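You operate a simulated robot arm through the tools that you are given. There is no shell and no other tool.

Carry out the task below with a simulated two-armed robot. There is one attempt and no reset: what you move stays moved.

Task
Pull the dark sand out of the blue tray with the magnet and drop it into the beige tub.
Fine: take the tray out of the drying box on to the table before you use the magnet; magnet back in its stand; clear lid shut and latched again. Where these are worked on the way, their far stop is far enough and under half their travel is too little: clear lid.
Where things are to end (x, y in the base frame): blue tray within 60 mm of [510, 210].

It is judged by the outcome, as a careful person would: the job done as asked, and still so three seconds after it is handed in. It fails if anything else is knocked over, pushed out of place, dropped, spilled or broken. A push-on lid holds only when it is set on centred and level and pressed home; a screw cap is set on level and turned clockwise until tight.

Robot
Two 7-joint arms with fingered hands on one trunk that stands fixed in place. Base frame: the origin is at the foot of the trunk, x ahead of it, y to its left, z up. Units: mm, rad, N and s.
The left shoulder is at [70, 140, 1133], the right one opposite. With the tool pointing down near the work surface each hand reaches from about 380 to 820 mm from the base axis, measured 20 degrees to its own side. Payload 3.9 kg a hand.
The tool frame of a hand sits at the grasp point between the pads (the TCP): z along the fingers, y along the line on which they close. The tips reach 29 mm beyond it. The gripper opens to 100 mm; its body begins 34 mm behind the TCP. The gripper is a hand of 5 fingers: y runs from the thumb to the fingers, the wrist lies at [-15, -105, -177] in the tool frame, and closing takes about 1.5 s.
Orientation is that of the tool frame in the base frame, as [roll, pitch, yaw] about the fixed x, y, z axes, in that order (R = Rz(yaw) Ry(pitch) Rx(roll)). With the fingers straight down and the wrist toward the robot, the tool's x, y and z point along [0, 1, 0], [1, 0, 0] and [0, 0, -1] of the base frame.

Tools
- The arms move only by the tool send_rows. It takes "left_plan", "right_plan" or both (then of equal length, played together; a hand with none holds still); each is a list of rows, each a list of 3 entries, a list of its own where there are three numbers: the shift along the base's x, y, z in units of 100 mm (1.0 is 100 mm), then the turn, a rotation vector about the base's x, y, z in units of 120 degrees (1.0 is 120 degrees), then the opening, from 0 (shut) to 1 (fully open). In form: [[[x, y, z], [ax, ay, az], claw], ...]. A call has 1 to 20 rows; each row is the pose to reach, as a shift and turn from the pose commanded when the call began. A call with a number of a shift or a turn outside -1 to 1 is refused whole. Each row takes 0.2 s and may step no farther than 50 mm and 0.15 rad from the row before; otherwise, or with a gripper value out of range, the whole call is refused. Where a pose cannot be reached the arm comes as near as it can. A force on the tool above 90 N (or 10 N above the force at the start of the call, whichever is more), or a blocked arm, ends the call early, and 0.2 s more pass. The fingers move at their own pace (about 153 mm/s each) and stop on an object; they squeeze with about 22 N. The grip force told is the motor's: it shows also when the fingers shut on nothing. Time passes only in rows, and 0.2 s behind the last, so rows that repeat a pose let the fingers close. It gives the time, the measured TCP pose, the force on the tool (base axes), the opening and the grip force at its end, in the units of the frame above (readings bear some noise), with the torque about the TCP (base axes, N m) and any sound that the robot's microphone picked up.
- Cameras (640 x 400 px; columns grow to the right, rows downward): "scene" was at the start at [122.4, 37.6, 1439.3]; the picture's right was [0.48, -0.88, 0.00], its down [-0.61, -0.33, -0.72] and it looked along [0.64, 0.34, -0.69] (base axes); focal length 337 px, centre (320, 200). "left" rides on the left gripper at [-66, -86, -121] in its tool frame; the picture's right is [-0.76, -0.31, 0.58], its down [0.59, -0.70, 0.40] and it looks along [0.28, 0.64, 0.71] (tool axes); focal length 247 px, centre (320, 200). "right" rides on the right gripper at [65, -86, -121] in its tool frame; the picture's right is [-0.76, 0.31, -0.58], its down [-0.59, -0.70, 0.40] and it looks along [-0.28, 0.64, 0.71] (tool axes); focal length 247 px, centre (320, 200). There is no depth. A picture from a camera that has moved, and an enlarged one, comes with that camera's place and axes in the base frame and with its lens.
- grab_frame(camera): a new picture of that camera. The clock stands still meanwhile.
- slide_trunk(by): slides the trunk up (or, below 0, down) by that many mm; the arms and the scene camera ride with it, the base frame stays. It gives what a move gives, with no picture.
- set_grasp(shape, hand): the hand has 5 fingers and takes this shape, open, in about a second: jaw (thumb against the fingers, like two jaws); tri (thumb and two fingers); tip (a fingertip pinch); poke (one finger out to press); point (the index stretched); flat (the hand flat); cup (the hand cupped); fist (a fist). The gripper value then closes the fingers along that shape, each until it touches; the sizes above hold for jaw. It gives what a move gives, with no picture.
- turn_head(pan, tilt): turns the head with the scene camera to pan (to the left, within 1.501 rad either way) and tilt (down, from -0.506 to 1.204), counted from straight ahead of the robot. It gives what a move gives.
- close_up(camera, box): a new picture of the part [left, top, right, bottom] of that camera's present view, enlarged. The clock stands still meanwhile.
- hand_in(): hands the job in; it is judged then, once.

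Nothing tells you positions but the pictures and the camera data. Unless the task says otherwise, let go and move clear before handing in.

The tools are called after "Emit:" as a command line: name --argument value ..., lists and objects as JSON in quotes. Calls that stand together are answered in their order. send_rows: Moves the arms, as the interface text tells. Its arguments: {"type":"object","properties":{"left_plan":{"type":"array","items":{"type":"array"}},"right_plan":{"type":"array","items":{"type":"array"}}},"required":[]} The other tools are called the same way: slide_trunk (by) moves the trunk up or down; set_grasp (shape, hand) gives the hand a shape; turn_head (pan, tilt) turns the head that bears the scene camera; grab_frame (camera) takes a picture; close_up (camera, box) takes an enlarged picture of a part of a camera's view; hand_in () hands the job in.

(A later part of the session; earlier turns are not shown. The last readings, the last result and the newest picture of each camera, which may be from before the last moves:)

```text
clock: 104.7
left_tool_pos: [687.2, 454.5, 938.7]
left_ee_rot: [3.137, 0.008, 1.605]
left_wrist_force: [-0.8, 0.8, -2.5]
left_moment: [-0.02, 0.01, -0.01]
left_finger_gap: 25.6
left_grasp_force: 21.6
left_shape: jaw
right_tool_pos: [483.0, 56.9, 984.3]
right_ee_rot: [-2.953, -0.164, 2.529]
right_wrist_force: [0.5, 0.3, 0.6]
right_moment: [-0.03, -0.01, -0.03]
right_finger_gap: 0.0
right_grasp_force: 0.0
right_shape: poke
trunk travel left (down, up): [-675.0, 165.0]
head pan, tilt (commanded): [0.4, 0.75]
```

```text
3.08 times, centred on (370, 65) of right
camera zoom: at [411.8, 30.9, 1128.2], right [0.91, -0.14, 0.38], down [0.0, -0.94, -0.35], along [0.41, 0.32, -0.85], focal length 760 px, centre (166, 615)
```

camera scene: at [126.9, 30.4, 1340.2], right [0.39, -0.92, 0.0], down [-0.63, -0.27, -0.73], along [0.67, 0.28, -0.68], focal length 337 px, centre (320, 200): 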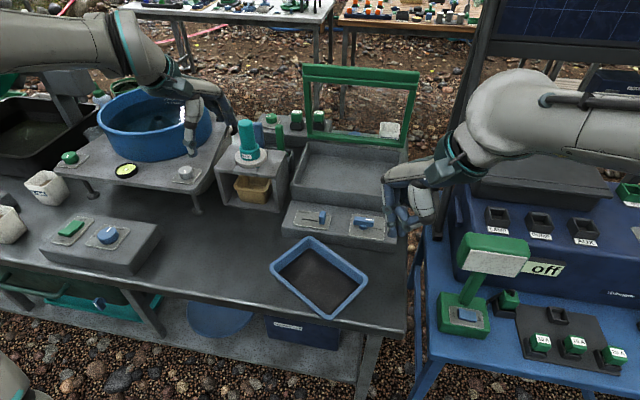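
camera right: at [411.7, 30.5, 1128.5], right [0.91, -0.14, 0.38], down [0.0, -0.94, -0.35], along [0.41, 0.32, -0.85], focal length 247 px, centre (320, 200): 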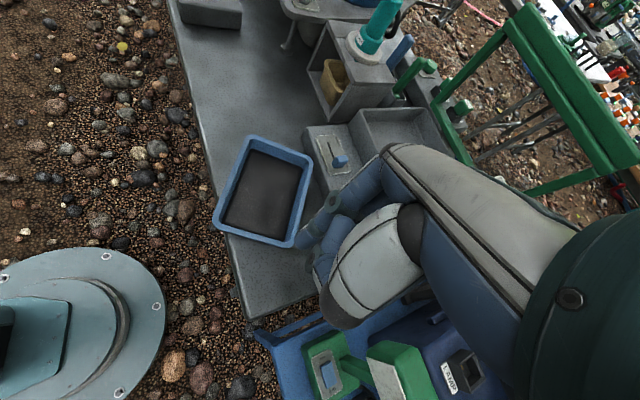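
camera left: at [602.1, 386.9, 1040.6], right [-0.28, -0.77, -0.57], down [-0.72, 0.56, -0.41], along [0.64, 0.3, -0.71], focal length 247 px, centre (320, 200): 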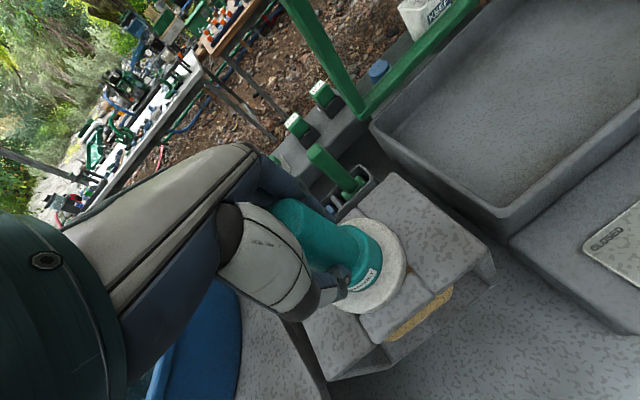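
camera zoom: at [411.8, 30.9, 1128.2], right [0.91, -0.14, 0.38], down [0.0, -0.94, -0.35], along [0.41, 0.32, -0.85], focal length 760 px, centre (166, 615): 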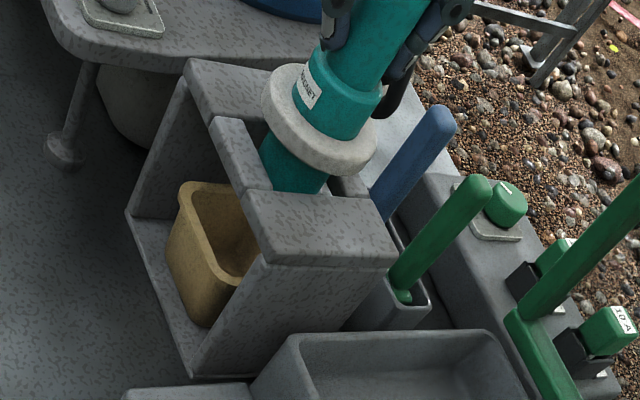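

The white flange and a teal lower section lift together out of a hole in the stand's roof, right above the beige tub. I'll raise it fully clear and look at the whole tool.

Emit:
send_rows --left_plan '[[[0, 0, 0.2], [0, 0, 0], 0.0], [[0, 0, 0.4], [0, 0, 0], 0.0], [[0, 0, 0.6], [0, 0, 0], 0.0], [[0, 0, 0.75], [0, 0, 0], 0.0], [[0, 0, 0.75], [0, 0, 0], 0.0]]'

Emit:
close_up --camera "scene" --box '[200, 60, 320, 200]'

Emit:
close_up --camera "right" --box '[300, 0, 440, 130]'

Emit:
close_up --camera "left" --box '[260, 170, 460, 350]'

```text
clock: 105.9
left_tool_pos: [686.6, 455.7, 1012.0]
left_ee_rot: [3.134, 0.008, 1.603]
left_wrist_force: [-0.3, -0.5, -2.5]
left_moment: [0.02, 0.0, 0.02]
left_finger_gap: 25.7
left_grasp_force: 21.9
left_shape: jaw
right_tool_pos: [482.1, 56.9, 983.1]
right_ee_rot: [-2.953, -0.165, 2.529]
right_wrist_force: [-0.7, -1.0, -0.3]
right_moment: [-0.04, 0.01, 0.01]
right_finger_gap: 0.0
right_grasp_force: 0.1
right_shape: poke
trunk travel left (down, up): [-675.0, 165.0]
head pan, tilt (commanded): [0.4, 0.75]
```

```text
2.86 times, centred on (260, 130) of scene
camera zoom: at [127.0, 31.0, 1340.1], right [0.39, -0.92, 0.0], down [-0.63, -0.27, -0.73], along [0.67, 0.28, -0.68], focal length 962 px, centre (491, 400)
```

zoom: 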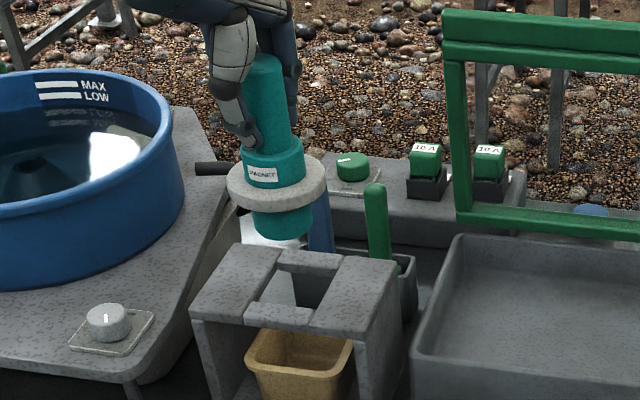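

```text
3.08 times, centred on (370, 65) of right
camera zoom: at [411.9, 30.9, 1128.1], right [0.91, -0.14, 0.38], down [0.0, -0.94, -0.35], along [0.41, 0.32, -0.85], focal length 760 px, centre (166, 615)
```

zoom: 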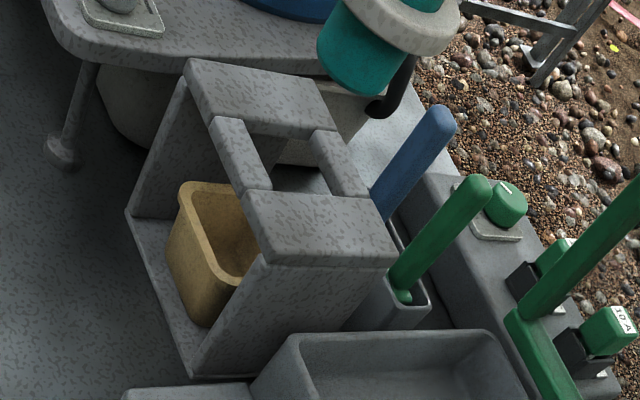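

```text
2.22 times, centred on (360, 260) of left
camera zoom: at [601.8, 387.4, 1134.7], right [-0.28, -0.77, -0.57], down [-0.72, 0.56, -0.41], along [0.64, 0.3, -0.71], focal length 549 px, centre (231, 67)
```

zoom: 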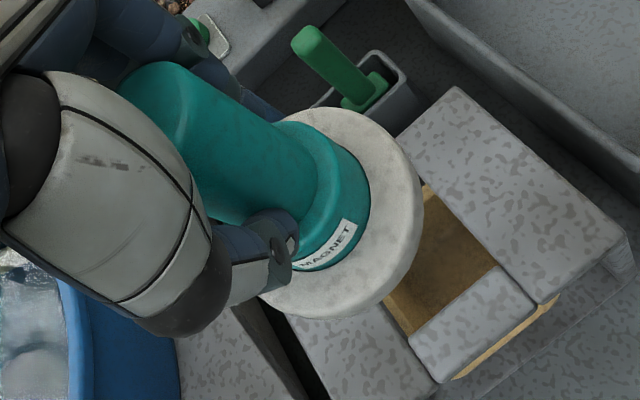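

The roof hole is a direct chute to the tub. I'll now carry the magnet over toward the tray, turning the wrist gradually to a comfortable heading.

Emit:
send_rows --left_plan '[[[-0.15, -0.12, 0], [0, 0, -0.02], 0.0], [[-0.3, -0.25, 0], [0, 0, -0.04], 0.0], [[-0.45, -0.4, 0], [0, 0, -0.06], 0.0], [[-0.6, -0.55, 0], [0, 0, -0.08], 0.0], [[-0.75, -0.7, 0], [0, 0, -0.1], 0.0], [[-0.85, -0.85, 0], [0, 0, -0.12], 0.0], [[-0.95, -1.0, 0], [0, 0, -0.14], 0.0], [[-0.95, -1.0, 0], [0, 0, -0.14], 0.0]]'

Emit:
send_rows --left_plan '[[[-0.1, -0.15, 0], [0, 0, -0.02], 0.0], [[-0.2, -0.3, 0], [0, 0, -0.04], 0.0], [[-0.3, -0.45, -0.05], [0, 0, -0.05], 0.0], [[-0.4, -0.6, -0.1], [0, 0, -0.06], 0.0], [[-0.5, -0.75, -0.2], [0, 0, -0.08], 0.0], [[-0.6, -0.9, -0.3], [0, 0, -0.1], 0.0], [[-0.7, -1.0, -0.4], [0, 0, -0.12], 0.0], [[-0.7, -1.0, -0.4], [0, 0, -0.12], 0.0]]'

Emit:
grab_frame --camera "scene"

Emit:
grab_frame --camera "left"

Emit:
grab_frame --camera "right"

```text
clock: 107.7
left_tool_pos: [592.3, 355.1, 1015.7]
left_ee_rot: [3.136, 0.008, 1.308]
left_wrist_force: [0.3, 0.6, -2.6]
left_moment: [-0.01, -0.01, 0.02]
left_finger_gap: 25.8
left_grasp_force: 21.9
left_shape: jaw
right_tool_pos: [483.2, 57.3, 983.5]
right_ee_rot: [-2.955, -0.163, 2.53]
right_wrist_force: [0.4, -0.3, 0.0]
right_moment: [0.02, 0.0, -0.03]
right_finger_gap: 0.0
right_grasp_force: 0.0
right_shape: poke
trunk travel left (down, up): [-675.0, 165.0]
head pan, tilt (commanded): [0.4, 0.75]
```

```text
clock: 109.5
left_tool_pos: [521.5, 252.7, 972.6]
left_ee_rot: [3.136, 0.008, 1.056]
left_wrist_force: [0.0, -0.4, -2.0]
left_moment: [0.05, 0.0, 0.01]
left_finger_gap: 25.6
left_grasp_force: 22.0
left_shape: jaw
right_tool_pos: [482.6, 57.2, 984.0]
right_ee_rot: [-2.954, -0.164, 2.528]
right_wrist_force: [-0.7, -0.6, 0.0]
right_moment: [0.0, -0.02, -0.02]
right_finger_gap: 0.2
right_grasp_force: 0.0
right_shape: poke
trunk travel left (down, up): [-675.0, 165.0]
head pan, tilt (commanded): [0.4, 0.75]
```

```text
taken
camera scene: at [126.7, 30.6, 1340.2], right [0.39, -0.92, 0.0], down [-0.63, -0.27, -0.73], along [0.67, 0.28, -0.68], focal length 337 px, centre (320, 200)
```

scene: 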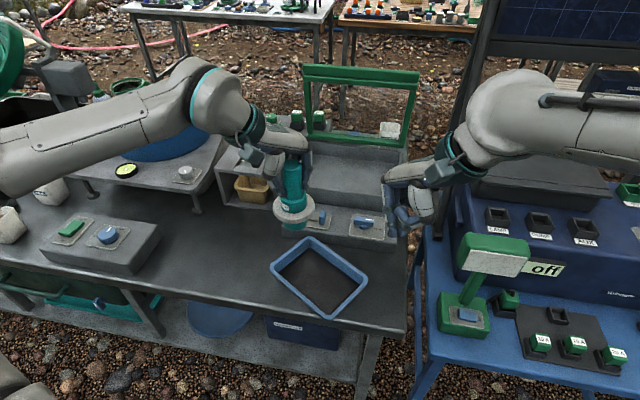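

```text
taken
camera left: at [414.1, 237.9, 1093.9], right [-0.64, -0.52, -0.57], down [-0.32, 0.85, -0.41], along [0.7, -0.07, -0.71], focal length 247 px, centre (320, 200)
```

left: 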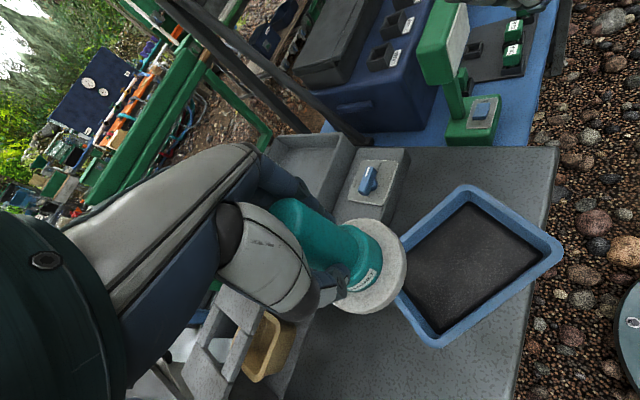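

```text
taken
camera right: at [411.7, 30.6, 1128.2], right [0.91, -0.14, 0.38], down [0.0, -0.94, -0.35], along [0.41, 0.32, -0.85], focal length 247 px, centre (320, 200)
```

right: 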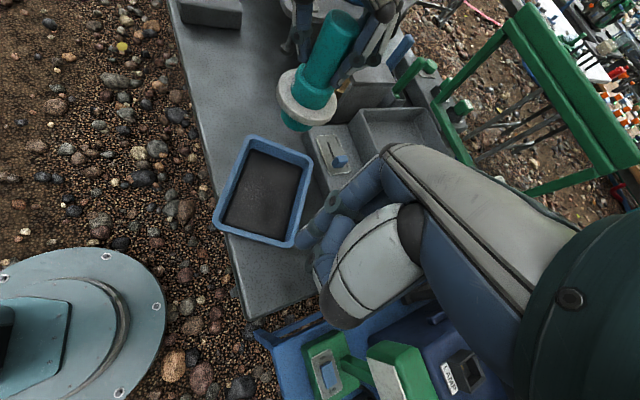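

The magnet is beside the tray. I'll move it over the tray's middle and lower it part way, watching the sand.

Emit:
send_rows --left_plan '[[[-0.05, -0.15, -0.15], [0, 0, 0], 0.0], [[-0.1, -0.3, -0.3], [0, 0, -0.02], 0.0], [[-0.12, -0.45, -0.5], [0, 0, -0.04], 0.0], [[-0.12, -0.45, -0.75], [0, 0, -0.04], 0.0], [[-0.12, -0.45, -0.75], [0, 0, -0.04], 0.0]]'

Emit:
close_up --camera "scene" --box '[230, 150, 400, 330]'

Emit:
close_up --camera "right" --box '[180, 60, 380, 260]'

Emit:
grab_frame --camera "left"

```text
clock: 110.7
left_tool_pos: [508.8, 206.8, 899.0]
left_ee_rot: [3.135, 0.006, 0.976]
left_wrist_force: [-0.3, -1.2, -2.9]
left_moment: [0.01, 0.02, 0.02]
left_finger_gap: 26.0
left_grasp_force: 22.1
left_shape: jaw
right_tool_pos: [481.0, 56.5, 983.5]
right_ee_rot: [-2.956, -0.164, 2.53]
right_wrist_force: [-0.4, -0.5, -0.7]
right_moment: [-0.03, -0.03, -0.04]
right_finger_gap: 0.0
right_grasp_force: 0.0
right_shape: poke
trunk travel left (down, up): [-675.0, 165.0]
head pan, tilt (commanded): [0.4, 0.75]
```

```text
2.22 times, centred on (315, 240) of scene
camera zoom: at [126.2, 29.8, 1340.3], right [0.39, -0.92, 0.0], down [-0.63, -0.27, -0.73], along [0.67, 0.28, -0.68], focal length 748 px, centre (331, 111)
```

zoom: 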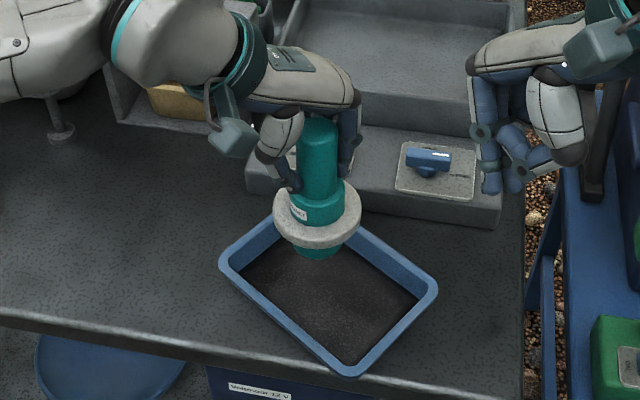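

```text
2.00 times, centred on (280, 160) of right
camera zoom: at [411.2, 30.0, 1128.5], right [0.91, -0.14, 0.38], down [0.0, -0.94, -0.35], along [0.41, 0.32, -0.85], focal length 494 px, centre (400, 280)
```

zoom: 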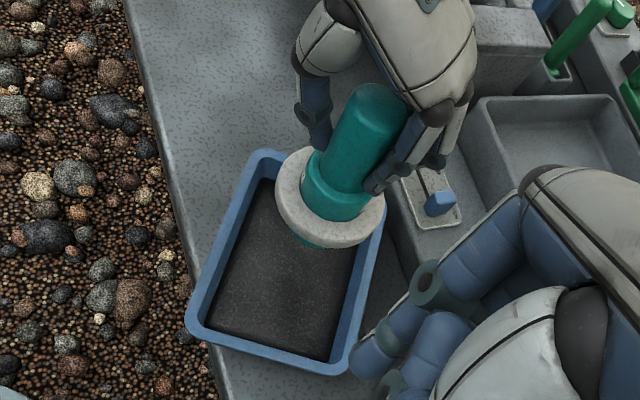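

```text
taken
camera left: at [400.3, 201.7, 1020.7], right [-0.68, -0.46, -0.57], down [-0.25, 0.88, -0.41], along [0.69, -0.13, -0.71], focal length 247 px, centre (320, 200)
```

left: 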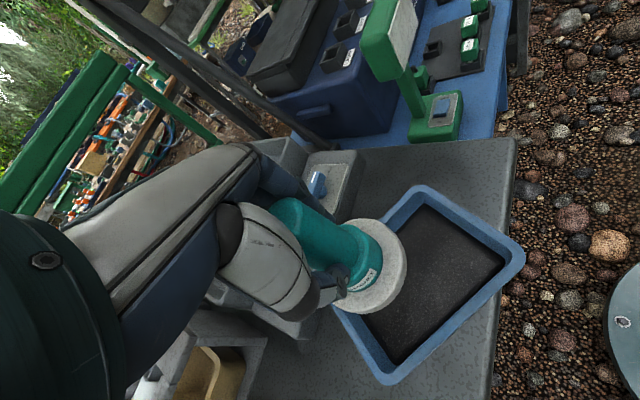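

Emit:
send_rows --left_plan '[[[0, 0, -0.1], [0, 0, 0], 0.0], [[0, 0, -0.2], [0, 0, 0], 0.0], [[0, 0, -0.3], [0, 0, 0], 0.0], [[0, 0, -0.35], [0, 0, 0], 0.0], [[0, 0, -0.35], [0, 0, 0], 0.0]]'

Emit:
close_up --camera "scene" --box '[270, 200, 380, 320]'

Emit:
close_up --camera "right" --box '[180, 60, 380, 260]'

Emit:
close_up --camera "left" --box '[290, 150, 540, 400]'

```text
clock: 111.9
left_tool_pos: [511.0, 209.6, 863.6]
left_ee_rot: [3.136, 0.008, 0.975]
left_wrist_force: [-0.8, 0.9, -3.0]
left_moment: [0.0, 0.03, 0.01]
left_finger_gap: 25.5
left_grasp_force: 21.8
left_shape: jaw
right_tool_pos: [482.0, 57.9, 983.6]
right_ee_rot: [-2.955, -0.164, 2.529]
right_wrist_force: [0.3, -0.1, 0.7]
right_moment: [-0.02, 0.01, 0.03]
right_finger_gap: 0.1
right_grasp_force: 0.0
right_shape: poke
trunk travel left (down, up): [-675.0, 165.0]
head pan, tilt (commanded): [0.4, 0.75]
```

```text
3.33 times, centred on (325, 260) of scene
camera zoom: at [126.7, 30.7, 1340.2], right [0.39, -0.92, 0.0], down [-0.63, -0.27, -0.73], along [0.67, 0.28, -0.68], focal length 1123 px, centre (303, 0)
```

zoom: 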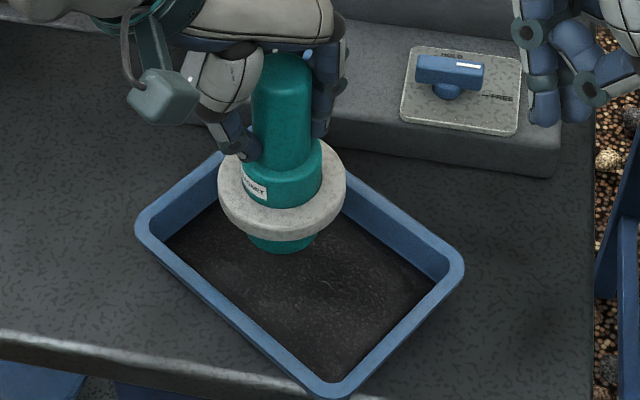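

```text
2.00 times, centred on (280, 160) of right
camera zoom: at [411.6, 30.7, 1128.3], right [0.91, -0.14, 0.38], down [0.0, -0.94, -0.35], along [0.41, 0.32, -0.85], focal length 494 px, centre (400, 280)
```

zoom: 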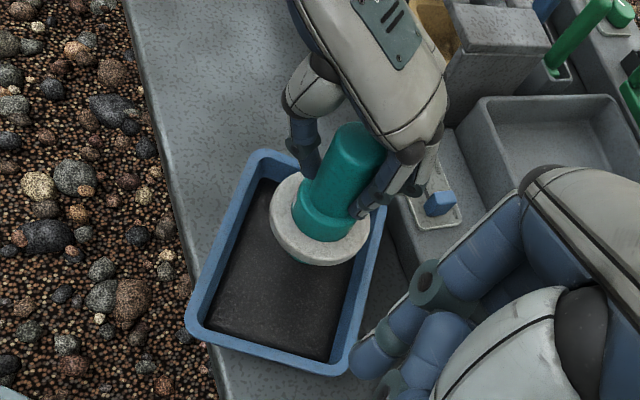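

```text
1.60 times, centred on (415, 275) of left
camera zoom: at [402.1, 203.9, 984.8], right [-0.68, -0.46, -0.57], down [-0.25, 0.88, -0.41], along [0.69, -0.13, -0.71], focal length 395 px, centre (168, 80)
```

zoom: 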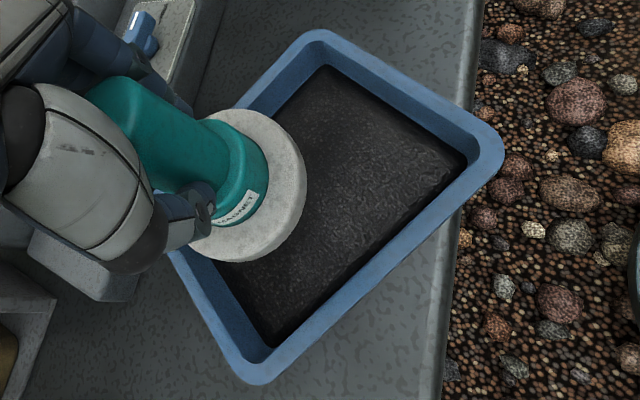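

Emit:
send_rows --left_plan '[[[-0.01, -0.02, -0.08], [0, 0, 0], 0.0], [[-0.01, -0.02, -0.16], [0, 0, 0], 0.0], [[-0.01, -0.02, -0.22], [0, 0, 0], 0.0], [[-0.01, -0.02, -0.22], [0, 0, 0], 0.0]]'

Emit:
close_up --camera "scene" --box '[270, 200, 380, 320]'

Emit:
close_up --camera "left" --box '[290, 150, 540, 400]'

```text
clock: 112.9
left_tool_pos: [510.1, 207.7, 841.0]
left_ee_rot: [3.136, 0.008, 0.974]
left_wrist_force: [-0.6, 0.6, -3.1]
left_moment: [-0.02, 0.01, 0.01]
left_finger_gap: 25.8
left_grasp_force: 22.1
left_shape: jaw
right_tool_pos: [483.0, 56.8, 984.9]
right_ee_rot: [-2.956, -0.166, 2.53]
right_wrist_force: [-0.3, 0.6, 0.7]
right_moment: [0.01, -0.01, 0.02]
right_finger_gap: 0.2
right_grasp_force: 0.0
right_shape: poke
trunk travel left (down, up): [-675.0, 165.0]
head pan, tilt (commanded): [0.4, 0.75]
```

```text
3.33 times, centred on (325, 260) of scene
camera zoom: at [126.7, 30.7, 1340.2], right [0.39, -0.92, 0.0], down [-0.63, -0.27, -0.73], along [0.67, 0.28, -0.68], focal length 1123 px, centre (303, 0)
```

zoom: 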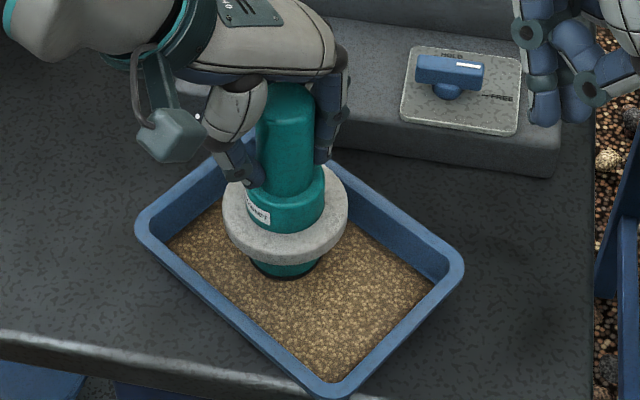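

```text
1.60 times, centred on (415, 275) of left
camera zoom: at [401.3, 201.7, 962.6], right [-0.68, -0.46, -0.57], down [-0.25, 0.88, -0.41], along [0.69, -0.13, -0.71], focal length 395 px, centre (168, 80)
```

zoom: 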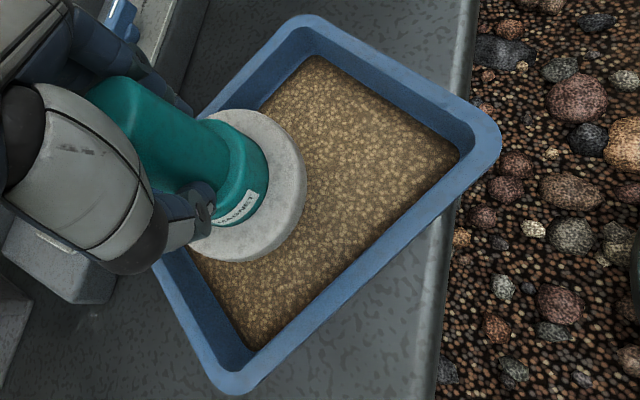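

All the dark sand jumped to the magnet, leaving only pale sand in the tray. I'll lift the magnet straight up, and carry it back over the stand's hole above the tub.

Emit:
send_rows --left_plan '[[[0, 0, 0.15], [0, 0, 0], 0.0], [[0, 0, 0.3], [0, 0, 0], 0.0], [[0, 0, 0.5], [0, 0, 0], 0.0], [[0, 0, 0.7], [0, 0, 0], 0.0], [[0, 0, 0.9], [0, 0, 0], 0.0], [[0, 0, 1.0], [0, 0, 0], 0.0]]'

Emit:
close_up --camera "scene" --box '[250, 130, 380, 310]'

Emit:
close_up --camera "right" --box '[180, 20, 420, 260]'

```text
clock: 114.3
left_tool_pos: [509.6, 207.6, 942.2]
left_ee_rot: [3.137, 0.009, 0.976]
left_wrist_force: [0.0, 0.7, -2.9]
left_moment: [-0.06, 0.01, 0.03]
left_finger_gap: 25.5
left_grasp_force: 22.3
left_shape: jaw
right_tool_pos: [483.0, 56.3, 983.8]
right_ee_rot: [-2.957, -0.166, 2.53]
right_wrist_force: [0.2, 0.4, 0.0]
right_moment: [0.01, 0.04, 0.02]
right_finger_gap: 0.2
right_grasp_force: 0.1
right_shape: poke
trunk travel left (down, up): [-675.0, 165.0]
head pan, tilt (commanded): [0.4, 0.75]
```

```text
2.22 times, centred on (315, 220) of scene
camera zoom: at [126.8, 30.6, 1340.1], right [0.39, -0.92, 0.0], down [-0.63, -0.27, -0.73], along [0.67, 0.28, -0.68], focal length 748 px, centre (331, 156)
```

zoom: 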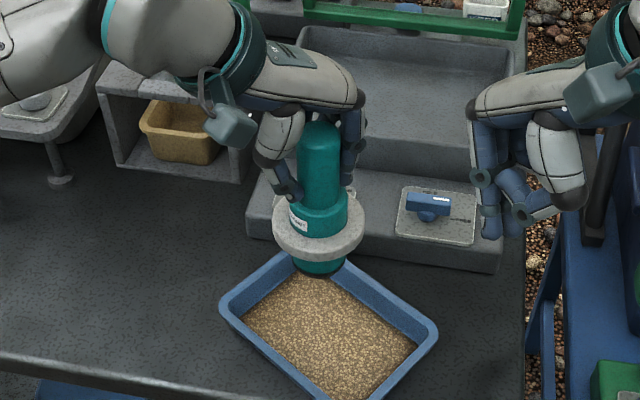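

```text
1.67 times, centred on (300, 140) of right
camera zoom: at [411.7, 30.6, 1128.2], right [0.91, -0.14, 0.38], down [0.0, -0.94, -0.35], along [0.41, 0.32, -0.85], focal length 412 px, centre (353, 300)
```

zoom: 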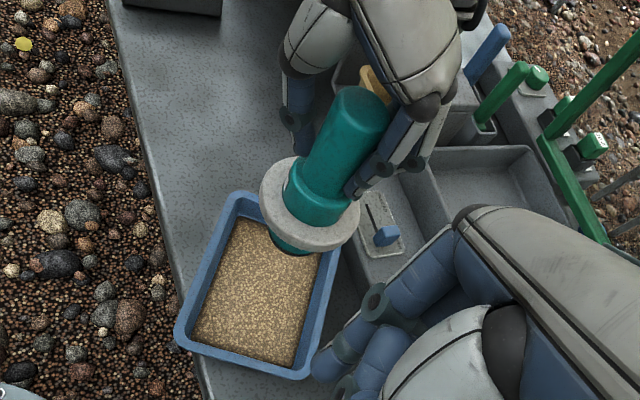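

Emit:
send_rows --left_plan '[[[0.03, 0.1, 0.15], [0, 0, 0.01], 0.0], [[0.06, 0.25, 0.3], [0, 0, 0.025], 0.0], [[0.12, 0.45, 0.4], [0, 0, 0.04], 0.0], [[0.25, 0.6, 0.5], [0, 0, 0.06], 0.0], [[0.35, 0.75, 0.6], [0, 0, 0.08], 0.0], [[0.45, 0.9, 0.7], [0, 0, 0.1], 0.0], [[0.52, 1.0, 0.72], [0, 0, 0.11], 0.0]]'

Emit:
send_rows --left_plan '[[[0.12, 0.12, 0], [0, 0, 0.02], 0.0], [[0.24, 0.26, 0], [0, 0, 0.04], 0.0], [[0.36, 0.4, 0], [0, 0, 0.06], 0.0], [[0.48, 0.54, 0], [0, 0, 0.08], 0.0], [[0.6, 0.68, 0], [0, 0, 0.1], 0.0], [[0.72, 0.82, 0], [0, 0, 0.12], 0.0], [[0.85, 0.95, 0], [0, 0, 0.14], 0.0]]'

Emit:
grab_frame --camera "scene"

```text
clock: 115.9
left_tool_pos: [559.8, 307.1, 1012.4]
left_ee_rot: [3.135, 0.009, 1.205]
left_wrist_force: [0.3, 0.3, -2.7]
left_moment: [-0.02, 0.01, -0.01]
left_finger_gap: 25.5
left_grasp_force: 22.1
left_shape: jaw
right_tool_pos: [482.5, 56.7, 983.8]
right_ee_rot: [-2.955, -0.164, 2.529]
right_wrist_force: [0.5, 0.7, 0.5]
right_moment: [0.01, 0.0, -0.02]
right_finger_gap: 0.0
right_grasp_force: 0.1
right_shape: poke
trunk travel left (down, up): [-675.0, 165.0]
head pan, tilt (commanded): [0.4, 0.75]
```

```text
clock: 117.5
left_tool_pos: [646.0, 402.1, 1012.2]
left_ee_rot: [3.136, 0.009, 1.5]
left_wrist_force: [-0.3, 0.0, -3.3]
left_moment: [0.0, -0.01, 0.0]
left_finger_gap: 25.4
left_grasp_force: 22.2
left_shape: jaw
right_tool_pos: [482.7, 56.7, 982.4]
right_ee_rot: [-2.954, -0.166, 2.528]
right_wrist_force: [0.0, 1.7, 0.1]
right_moment: [-0.03, 0.03, 0.03]
right_finger_gap: 0.0
right_grasp_force: 0.1
right_shape: poke
trunk travel left (down, up): [-675.0, 165.0]
head pan, tilt (commanded): [0.4, 0.75]
```

```text
taken
camera scene: at [127.4, 30.9, 1340.1], right [0.39, -0.92, 0.0], down [-0.63, -0.27, -0.73], along [0.67, 0.28, -0.68], focal length 337 px, centre (320, 200)
```

scene: 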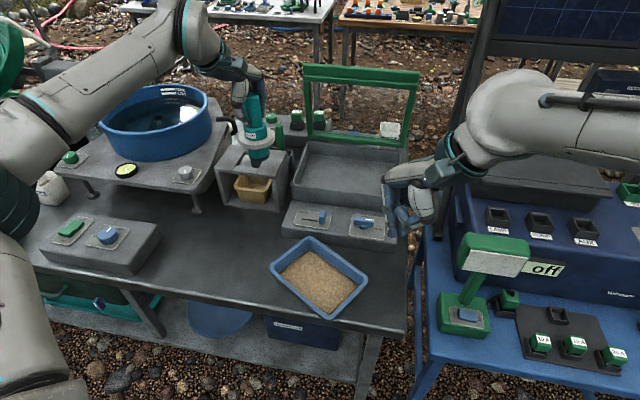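

Emit:
send_rows --left_plan '[[[0.12, 0.15, 0], [0, 0, 0.015], 0.0], [[0.24, 0.3, 0], [0, 0, 0.03], 0.0], [[0.34, 0.44, 0], [0, 0, 0.045], 0.0], [[0.407, 0.529, 0], [0, 0, 0.0497], 0.0], [[0.407, 0.529, 0], [0, 0, 0.0497], 0.0], [[0.407, 0.529, 0], [0, 0, 0.0497], 0.0]]'

Emit:
close_up --camera "scene" --box '[200, 60, 320, 200]'

Emit:
close_up --camera "left" --box '[260, 170, 460, 350]'

Emit:
close_up --camera "right" --box '[300, 0, 440, 130]'

```text
clock: 118.9
left_tool_pos: [685.4, 455.2, 1013.1]
left_ee_rot: [3.137, 0.009, 1.602]
left_wrist_force: [0.6, 1.1, -2.9]
left_moment: [-0.01, -0.03, -0.01]
left_finger_gap: 25.4
left_grasp_force: 21.7
left_shape: jaw
right_tool_pos: [483.0, 57.6, 984.3]
right_ee_rot: [-2.956, -0.163, 2.529]
right_wrist_force: [-0.5, 0.0, 0.4]
right_moment: [-0.03, -0.01, 0.01]
right_finger_gap: 0.0
right_grasp_force: 0.0
right_shape: poke
trunk travel left (down, up): [-675.0, 165.0]
head pan, tilt (commanded): [0.4, 0.75]
```

```text
2.86 times, centred on (260, 130) of scene
camera zoom: at [127.1, 31.0, 1340.1], right [0.39, -0.92, 0.0], down [-0.63, -0.27, -0.73], along [0.67, 0.28, -0.68], focal length 962 px, centre (491, 400)
```

zoom: 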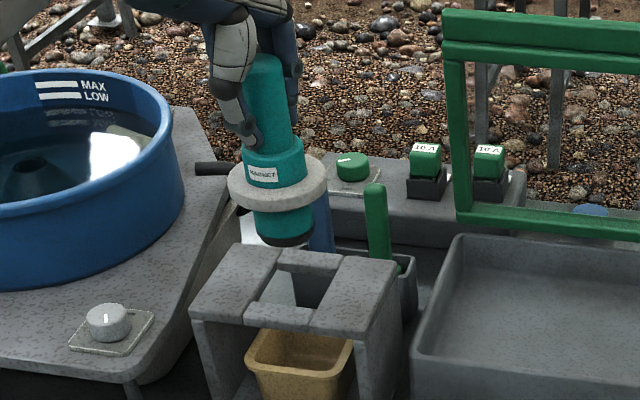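

```text
2.22 times, centred on (360, 260) of left
camera zoom: at [602.2, 387.3, 1134.8], right [-0.28, -0.77, -0.57], down [-0.72, 0.56, -0.41], along [0.64, 0.3, -0.71], focal length 549 px, centre (231, 67)
```

zoom: 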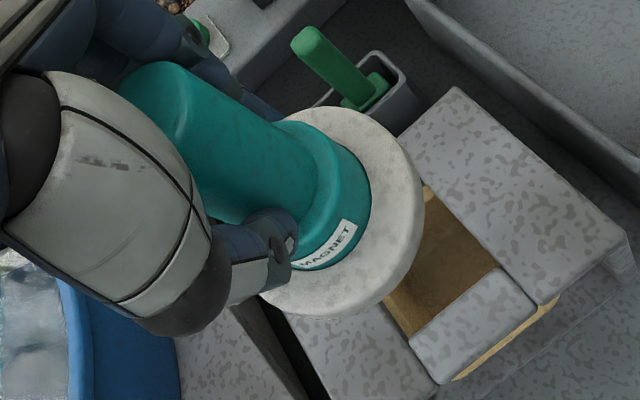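

```text
3.08 times, centred on (370, 65) of right
camera zoom: at [412.0, 30.9, 1128.1], right [0.91, -0.14, 0.38], down [0.0, -0.94, -0.35], along [0.41, 0.32, -0.86], focal length 760 px, centre (166, 615)
```

zoom: 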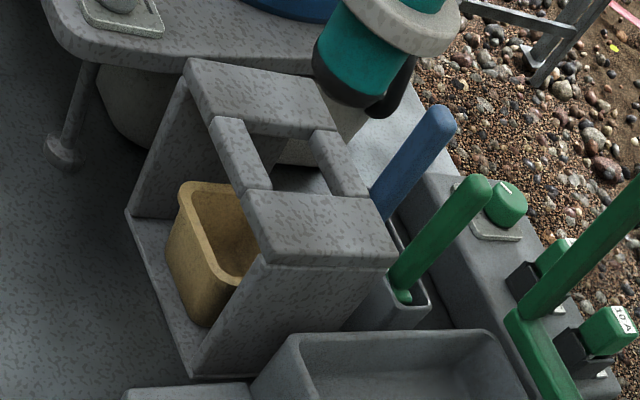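

Alignment matches the pose at which it came out. I'll lower the magnet step by step into the hole over the tub.

Emit:
send_rows --left_plan '[[[0.01, 0, -0.15], [0, 0, 0], 0.0], [[0.01, 0, -0.3], [0, 0, 0], 0.0], [[0.01, 0, -0.45], [0, 0, 0], 0.0], [[0.01, 0, -0.55], [0, 0, 0], 0.0], [[0.01, 0, -0.55], [0, 0, 0], 0.0]]'

Emit:
close_up --camera "scene" --box '[200, 80, 320, 220]'

Emit:
close_up --camera "left" --box '[260, 170, 460, 350]'

Emit:
close_up --camera "right" --box '[300, 0, 440, 130]'

```text
clock: 120.1
left_tool_pos: [689.0, 456.4, 957.2]
left_ee_rot: [3.137, 0.008, 1.602]
left_wrist_force: [-1.4, 0.3, -2.4]
left_moment: [0.0, -0.03, -0.01]
left_finger_gap: 25.4
left_grasp_force: 22.1
left_shape: jaw
right_tool_pos: [481.0, 56.4, 984.7]
right_ee_rot: [-2.954, -0.165, 2.53]
right_wrist_force: [-1.1, 0.4, 0.3]
right_moment: [0.01, -0.01, -0.02]
right_finger_gap: 0.0
right_grasp_force: 0.1
right_shape: poke
trunk travel left (down, up): [-675.0, 165.0]
head pan, tilt (commanded): [0.4, 0.75]
```

```text
2.86 times, centred on (260, 150) of scene
camera zoom: at [126.7, 30.8, 1340.2], right [0.39, -0.92, 0.0], down [-0.63, -0.27, -0.73], along [0.67, 0.28, -0.68], focal length 962 px, centre (491, 343)
```

zoom: 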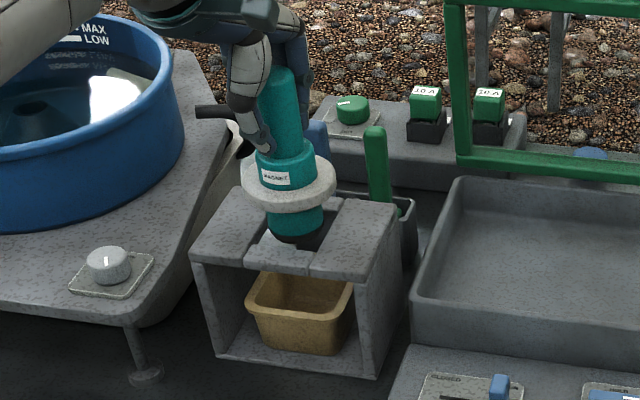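

```text
2.22 times, centred on (360, 260) of left
camera zoom: at [604.1, 386.8, 1079.1], right [-0.28, -0.77, -0.57], down [-0.72, 0.56, -0.41], along [0.64, 0.3, -0.71], focal length 549 px, centre (231, 67)
```

zoom: 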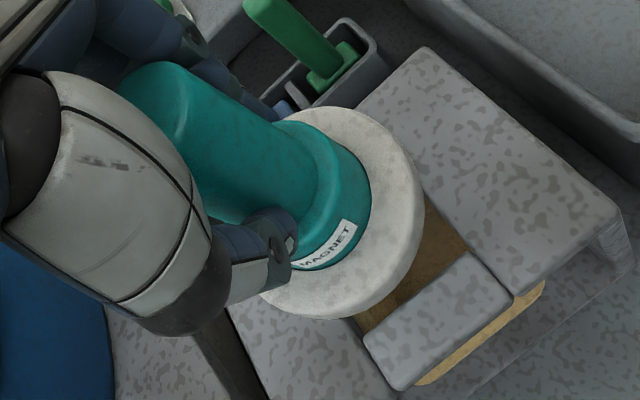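

```text
3.08 times, centred on (370, 65) of right
camera zoom: at [411.6, 30.8, 1128.3], right [0.91, -0.14, 0.38], down [0.0, -0.94, -0.35], along [0.41, 0.32, -0.85], focal length 760 px, centre (166, 615)
```

zoom: 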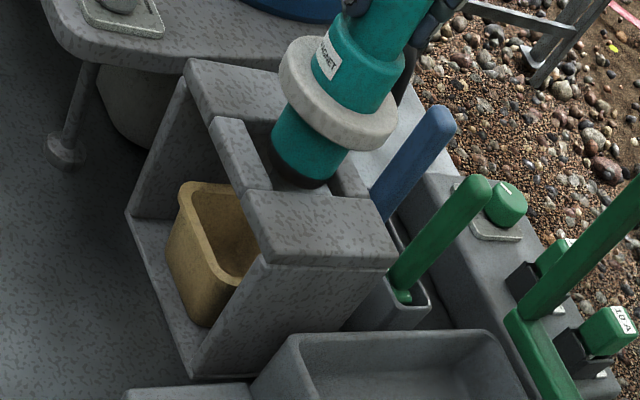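

Emit:
send_rows --left_plan '[[[-0.015, -0.015, 0], [0, 0, 0], 0.0], [[-0.015, -0.015, -0.06], [0, 0, 0], 0.0], [[-0.015, -0.015, -0.12], [0, 0, 0], 0.0], [[-0.015, -0.015, -0.18], [0, 0, 0], 0.0], [[-0.015, -0.015, -0.18], [0, 0, 0], 0.0]]'

Emit:
close_up --camera "scene" --box '[200, 80, 320, 220]'

Emit:
close_up --camera "left" --box '[260, 170, 460, 350]'

```text
clock: 121.3
left_tool_pos: [686.1, 454.7, 939.9]
left_ee_rot: [3.137, 0.008, 1.602]
left_wrist_force: [0.5, 0.3, -2.3]
left_moment: [-0.01, 0.0, -0.03]
left_finger_gap: 25.6
left_grasp_force: 21.8
left_shape: jaw
right_tool_pos: [482.1, 57.7, 984.1]
right_ee_rot: [-2.956, -0.165, 2.531]
right_wrist_force: [0.2, -0.2, -0.4]
right_moment: [-0.03, -0.01, -0.01]
right_finger_gap: 0.0
right_grasp_force: 0.1
right_shape: poke
trunk travel left (down, up): [-675.0, 165.0]
head pan, tilt (commanded): [0.4, 0.75]
```

```text
2.86 times, centred on (260, 150) of scene
camera zoom: at [126.9, 30.9, 1340.1], right [0.39, -0.92, 0.0], down [-0.63, -0.27, -0.73], along [0.67, 0.28, -0.68], focal length 962 px, centre (491, 343)
```

zoom: 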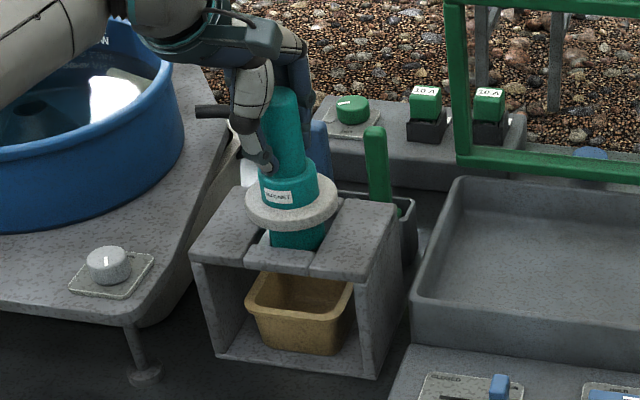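

```text
2.22 times, centred on (360, 260) of left
camera zoom: at [602.0, 386.1, 1062.2], right [-0.28, -0.77, -0.57], down [-0.72, 0.56, -0.41], along [0.64, 0.3, -0.71], focal length 549 px, centre (231, 67)
```

zoom: 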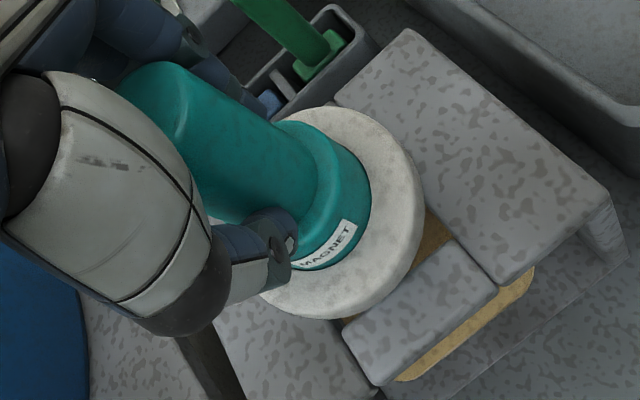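

Emit:
send_rows --left_plan '[[[0, 0, -0.06], [0, 0, 0], 0.0], [[0, 0, -0.12], [0, 0, 0], 0.0], [[0, 0, -0.18], [0, 0, 0], 0.0], [[0, 0, -0.2], [0, 0, 0], 0.0], [[0, 0, -0.2], [0, 0, 0], 0.0]]'

Emit:
close_up --camera "scene" --box '[220, 120, 300, 210]'

Emit:
close_up --camera "right" --box '[300, 0, 440, 130]'

```text
clock: 122.5
left_tool_pos: [685.6, 454.0, 920.3]
left_ee_rot: [3.136, 0.009, 1.603]
left_wrist_force: [-0.2, -0.2, -2.6]
left_moment: [0.0, 0.03, -0.01]
left_finger_gap: 25.7
left_grasp_force: 22.2
left_shape: jaw
right_tool_pos: [482.0, 56.1, 984.3]
right_ee_rot: [-2.955, -0.165, 2.529]
right_wrist_force: [0.3, 0.5, -0.5]
right_moment: [-0.01, 0.0, 0.0]
right_finger_gap: 0.0
right_grasp_force: 0.1
right_shape: poke
trunk travel left (down, up): [-675.0, 165.0]
head pan, tilt (commanded): [0.4, 0.75]
```

```text
4.44 times, centred on (260, 165) of scene
camera zoom: at [126.9, 30.9, 1340.1], right [0.39, -0.92, 0.0], down [-0.63, -0.27, -0.73], along [0.67, 0.28, -0.68], focal length 1497 px, centre (587, 356)
```

zoom: 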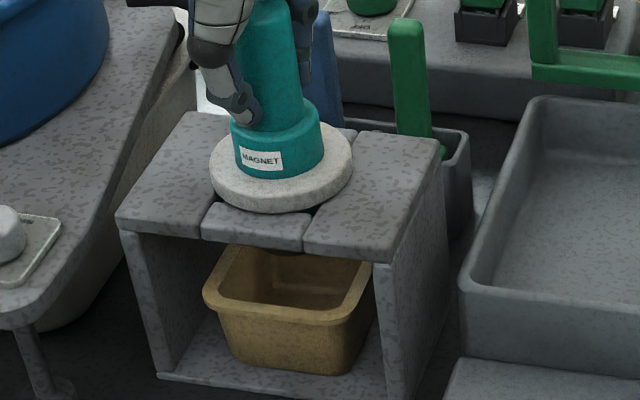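

```text
3.08 times, centred on (370, 65) of right
camera zoom: at [411.8, 30.9, 1128.2], right [0.91, -0.14, 0.38], down [0.0, -0.94, -0.35], along [0.41, 0.32, -0.85], focal length 760 px, centre (166, 615)
```

zoom: 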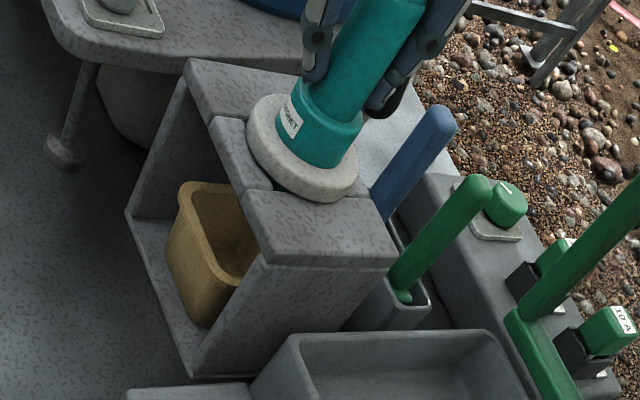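

The magnet is nearly seated and the dark sand still clings to its end above the tub. I'll look closely for how it releases.

Emit:
close_up --camera "scene" --box '[240, 105, 285, 170]'

Emit:
close_up --camera "scene" --box '[230, 160, 290, 210]'

Emit:
close_up --camera "left" --box '[290, 180, 420, 300]'

Emit:
close_up --camera "right" --box '[320, 0, 400, 110]'

```text
6.15 times, centred on (262, 138) of scene
camera zoom: at [126.9, 30.9, 1340.1], right [0.39, -0.92, 0.0], down [-0.63, -0.27, -0.73], along [0.67, 0.28, -0.68], focal length 2073 px, centre (674, 585)
```

zoom: 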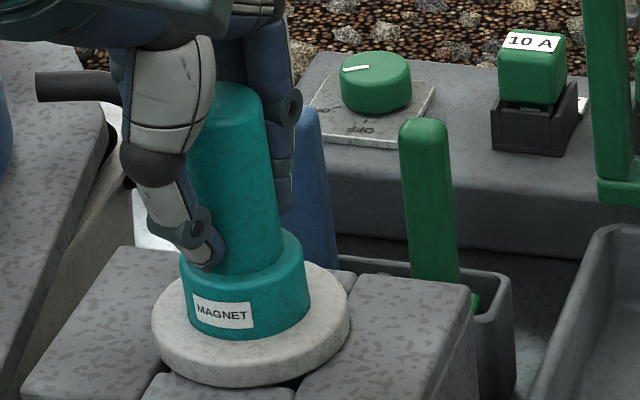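

```text
8.00 times, centred on (260, 185) of scene
camera zoom: at [126.9, 30.9, 1340.1], right [0.39, -0.92, 0.0], down [-0.63, -0.27, -0.73], along [0.67, 0.28, -0.68], focal length 2694 px, centre (800, 320)
```

zoom: 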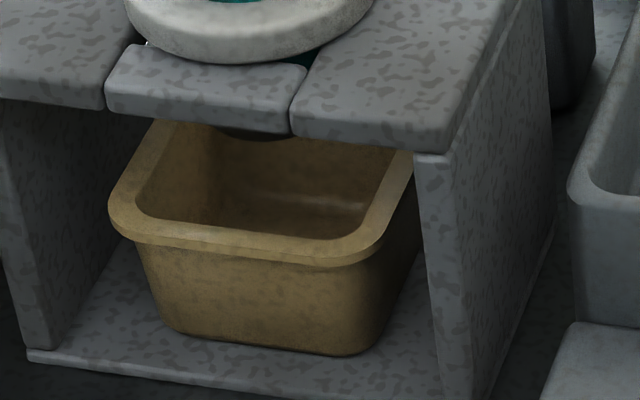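

```text
3.33 times, centred on (355, 240) of left
camera zoom: at [601.6, 385.8, 1042.1], right [-0.28, -0.77, -0.57], down [-0.72, 0.56, -0.41], along [0.64, 0.3, -0.71], focal length 823 px, centre (203, 67)
```

zoom: 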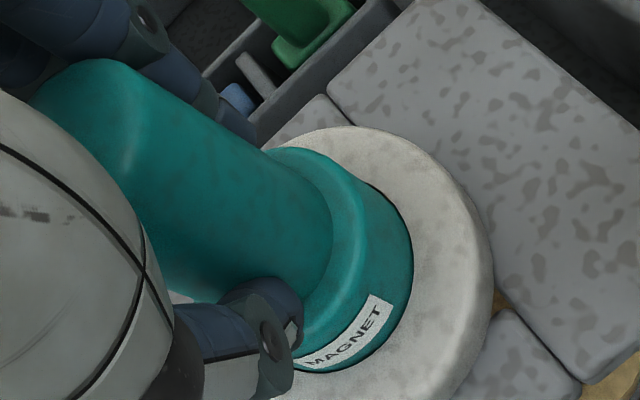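

```text
3.64 times, centred on (360, 55) of right
camera zoom: at [411.8, 30.9, 1128.2], right [0.91, -0.14, 0.38], down [0.0, -0.94, -0.35], along [0.41, 0.32, -0.85], focal length 898 px, centre (174, 727)
```

zoom: 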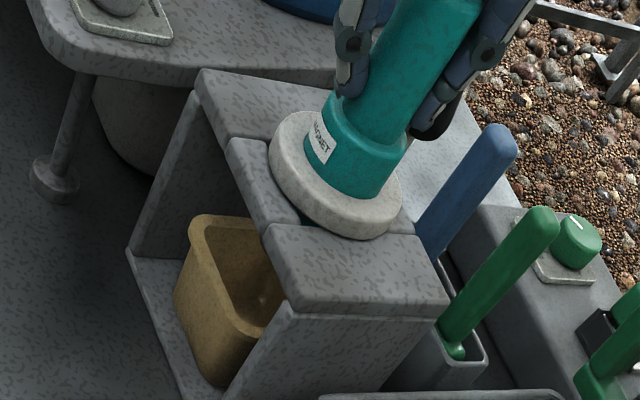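

Emit:
send_rows --left_plan '[[[0, 0, -0.02], [0, 0, 0], 0.0], [[0, 0, -0.04], [0, 0, 0], 0.0], [[0, 0, -0.06], [0, 0, 0], 0.0], [[0, 0, -0.06], [0, 0, 0], 0.0]]'

Emit:
close_up --camera "scene" --box '[240, 105, 285, 170]'

Emit:
close_up --camera "scene" --box '[230, 160, 290, 210]'

```text
clock: 123.5
left_tool_pos: [685.6, 453.9, 915.2]
left_ee_rot: [3.135, 0.008, 1.601]
left_wrist_force: [-0.3, -1.6, 1.4]
left_moment: [-0.04, -0.06, 0.02]
left_finger_gap: 25.5
left_grasp_force: 22.2
left_shape: jaw
right_tool_pos: [481.2, 56.4, 984.2]
right_ee_rot: [-2.957, -0.164, 2.53]
right_wrist_force: [0.1, 0.4, -0.4]
right_moment: [0.02, 0.01, 0.0]
right_finger_gap: 0.0
right_grasp_force: 0.0
right_shape: poke
trunk travel left (down, up): [-675.0, 165.0]
head pan, tilt (commanded): [0.4, 0.75]
```

```text
6.15 times, centred on (262, 138) of scene
camera zoom: at [125.8, 30.0, 1340.3], right [0.39, -0.92, 0.0], down [-0.63, -0.27, -0.73], along [0.67, 0.28, -0.68], focal length 2073 px, centre (674, 585)
```

zoom: 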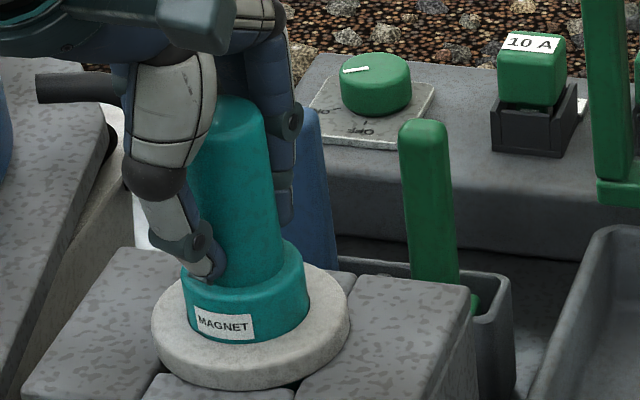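

```text
8.00 times, centred on (260, 185) of scene
camera zoom: at [125.8, 30.0, 1340.3], right [0.39, -0.92, 0.0], down [-0.63, -0.27, -0.73], along [0.67, 0.28, -0.68], focal length 2694 px, centre (800, 320)
```

zoom: 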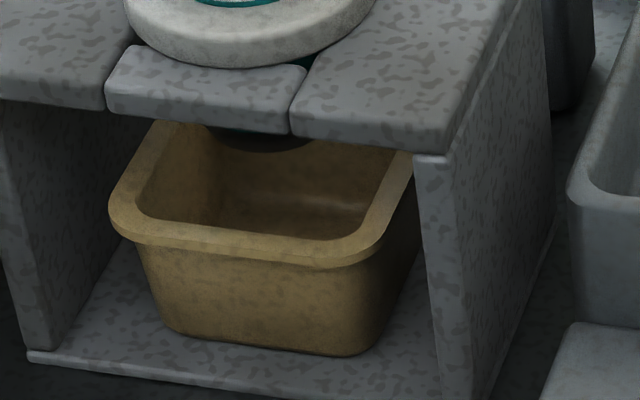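

Pressing the handle slides the teal body down through the white ring, so there is a plunger action. I'll press further and watch for the release.

Emit:
send_rows --left_plan '[[[0, 0, -0.03], [0, 0, 0], 0.0], [[0, 0, -0.06], [0, 0, 0], 0.0], [[0, 0, -0.06], [0, 0, 0], 0.0]]'

Emit:
close_up --camera "scene" --box '[240, 105, 285, 170]'

Emit:
close_up --camera "scene" --box '[230, 160, 290, 210]'

```text
clock: 124.3
left_tool_pos: [685.7, 454.3, 909.4]
left_ee_rot: [3.136, 0.008, 1.602]
left_wrist_force: [-2.3, -1.9, 2.0]
left_moment: [-0.05, -0.06, -0.07]
left_finger_gap: 25.5
left_grasp_force: 22.3
left_shape: jaw
right_tool_pos: [481.6, 57.4, 983.2]
right_ee_rot: [-2.955, -0.166, 2.528]
right_wrist_force: [0.5, -0.1, -0.1]
right_moment: [0.02, 0.03, 0.03]
right_finger_gap: 0.1
right_grasp_force: 0.0
right_shape: poke
trunk travel left (down, up): [-675.0, 165.0]
head pan, tilt (commanded): [0.4, 0.75]
```

```text
6.15 times, centred on (262, 138) of scene
camera zoom: at [125.7, 30.0, 1340.3], right [0.39, -0.92, 0.0], down [-0.63, -0.27, -0.73], along [0.67, 0.28, -0.68], focal length 2073 px, centre (674, 585)
```

zoom: 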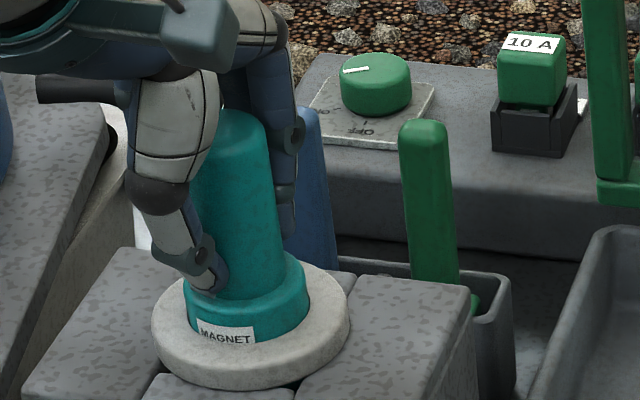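

```text
8.00 times, centred on (260, 185) of scene
camera zoom: at [125.7, 30.0, 1340.3], right [0.39, -0.92, 0.0], down [-0.63, -0.27, -0.73], along [0.67, 0.28, -0.68], focal length 2694 px, centre (800, 320)
```

zoom: 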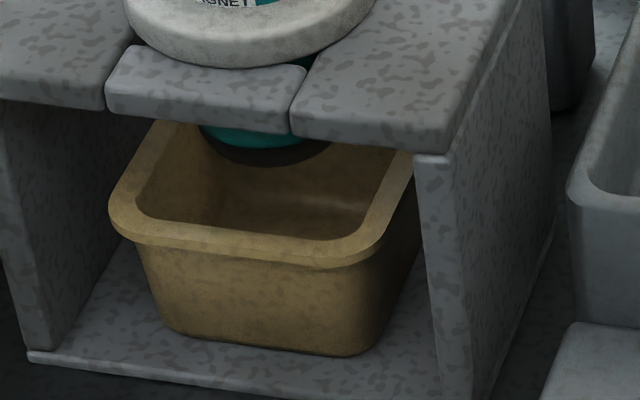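

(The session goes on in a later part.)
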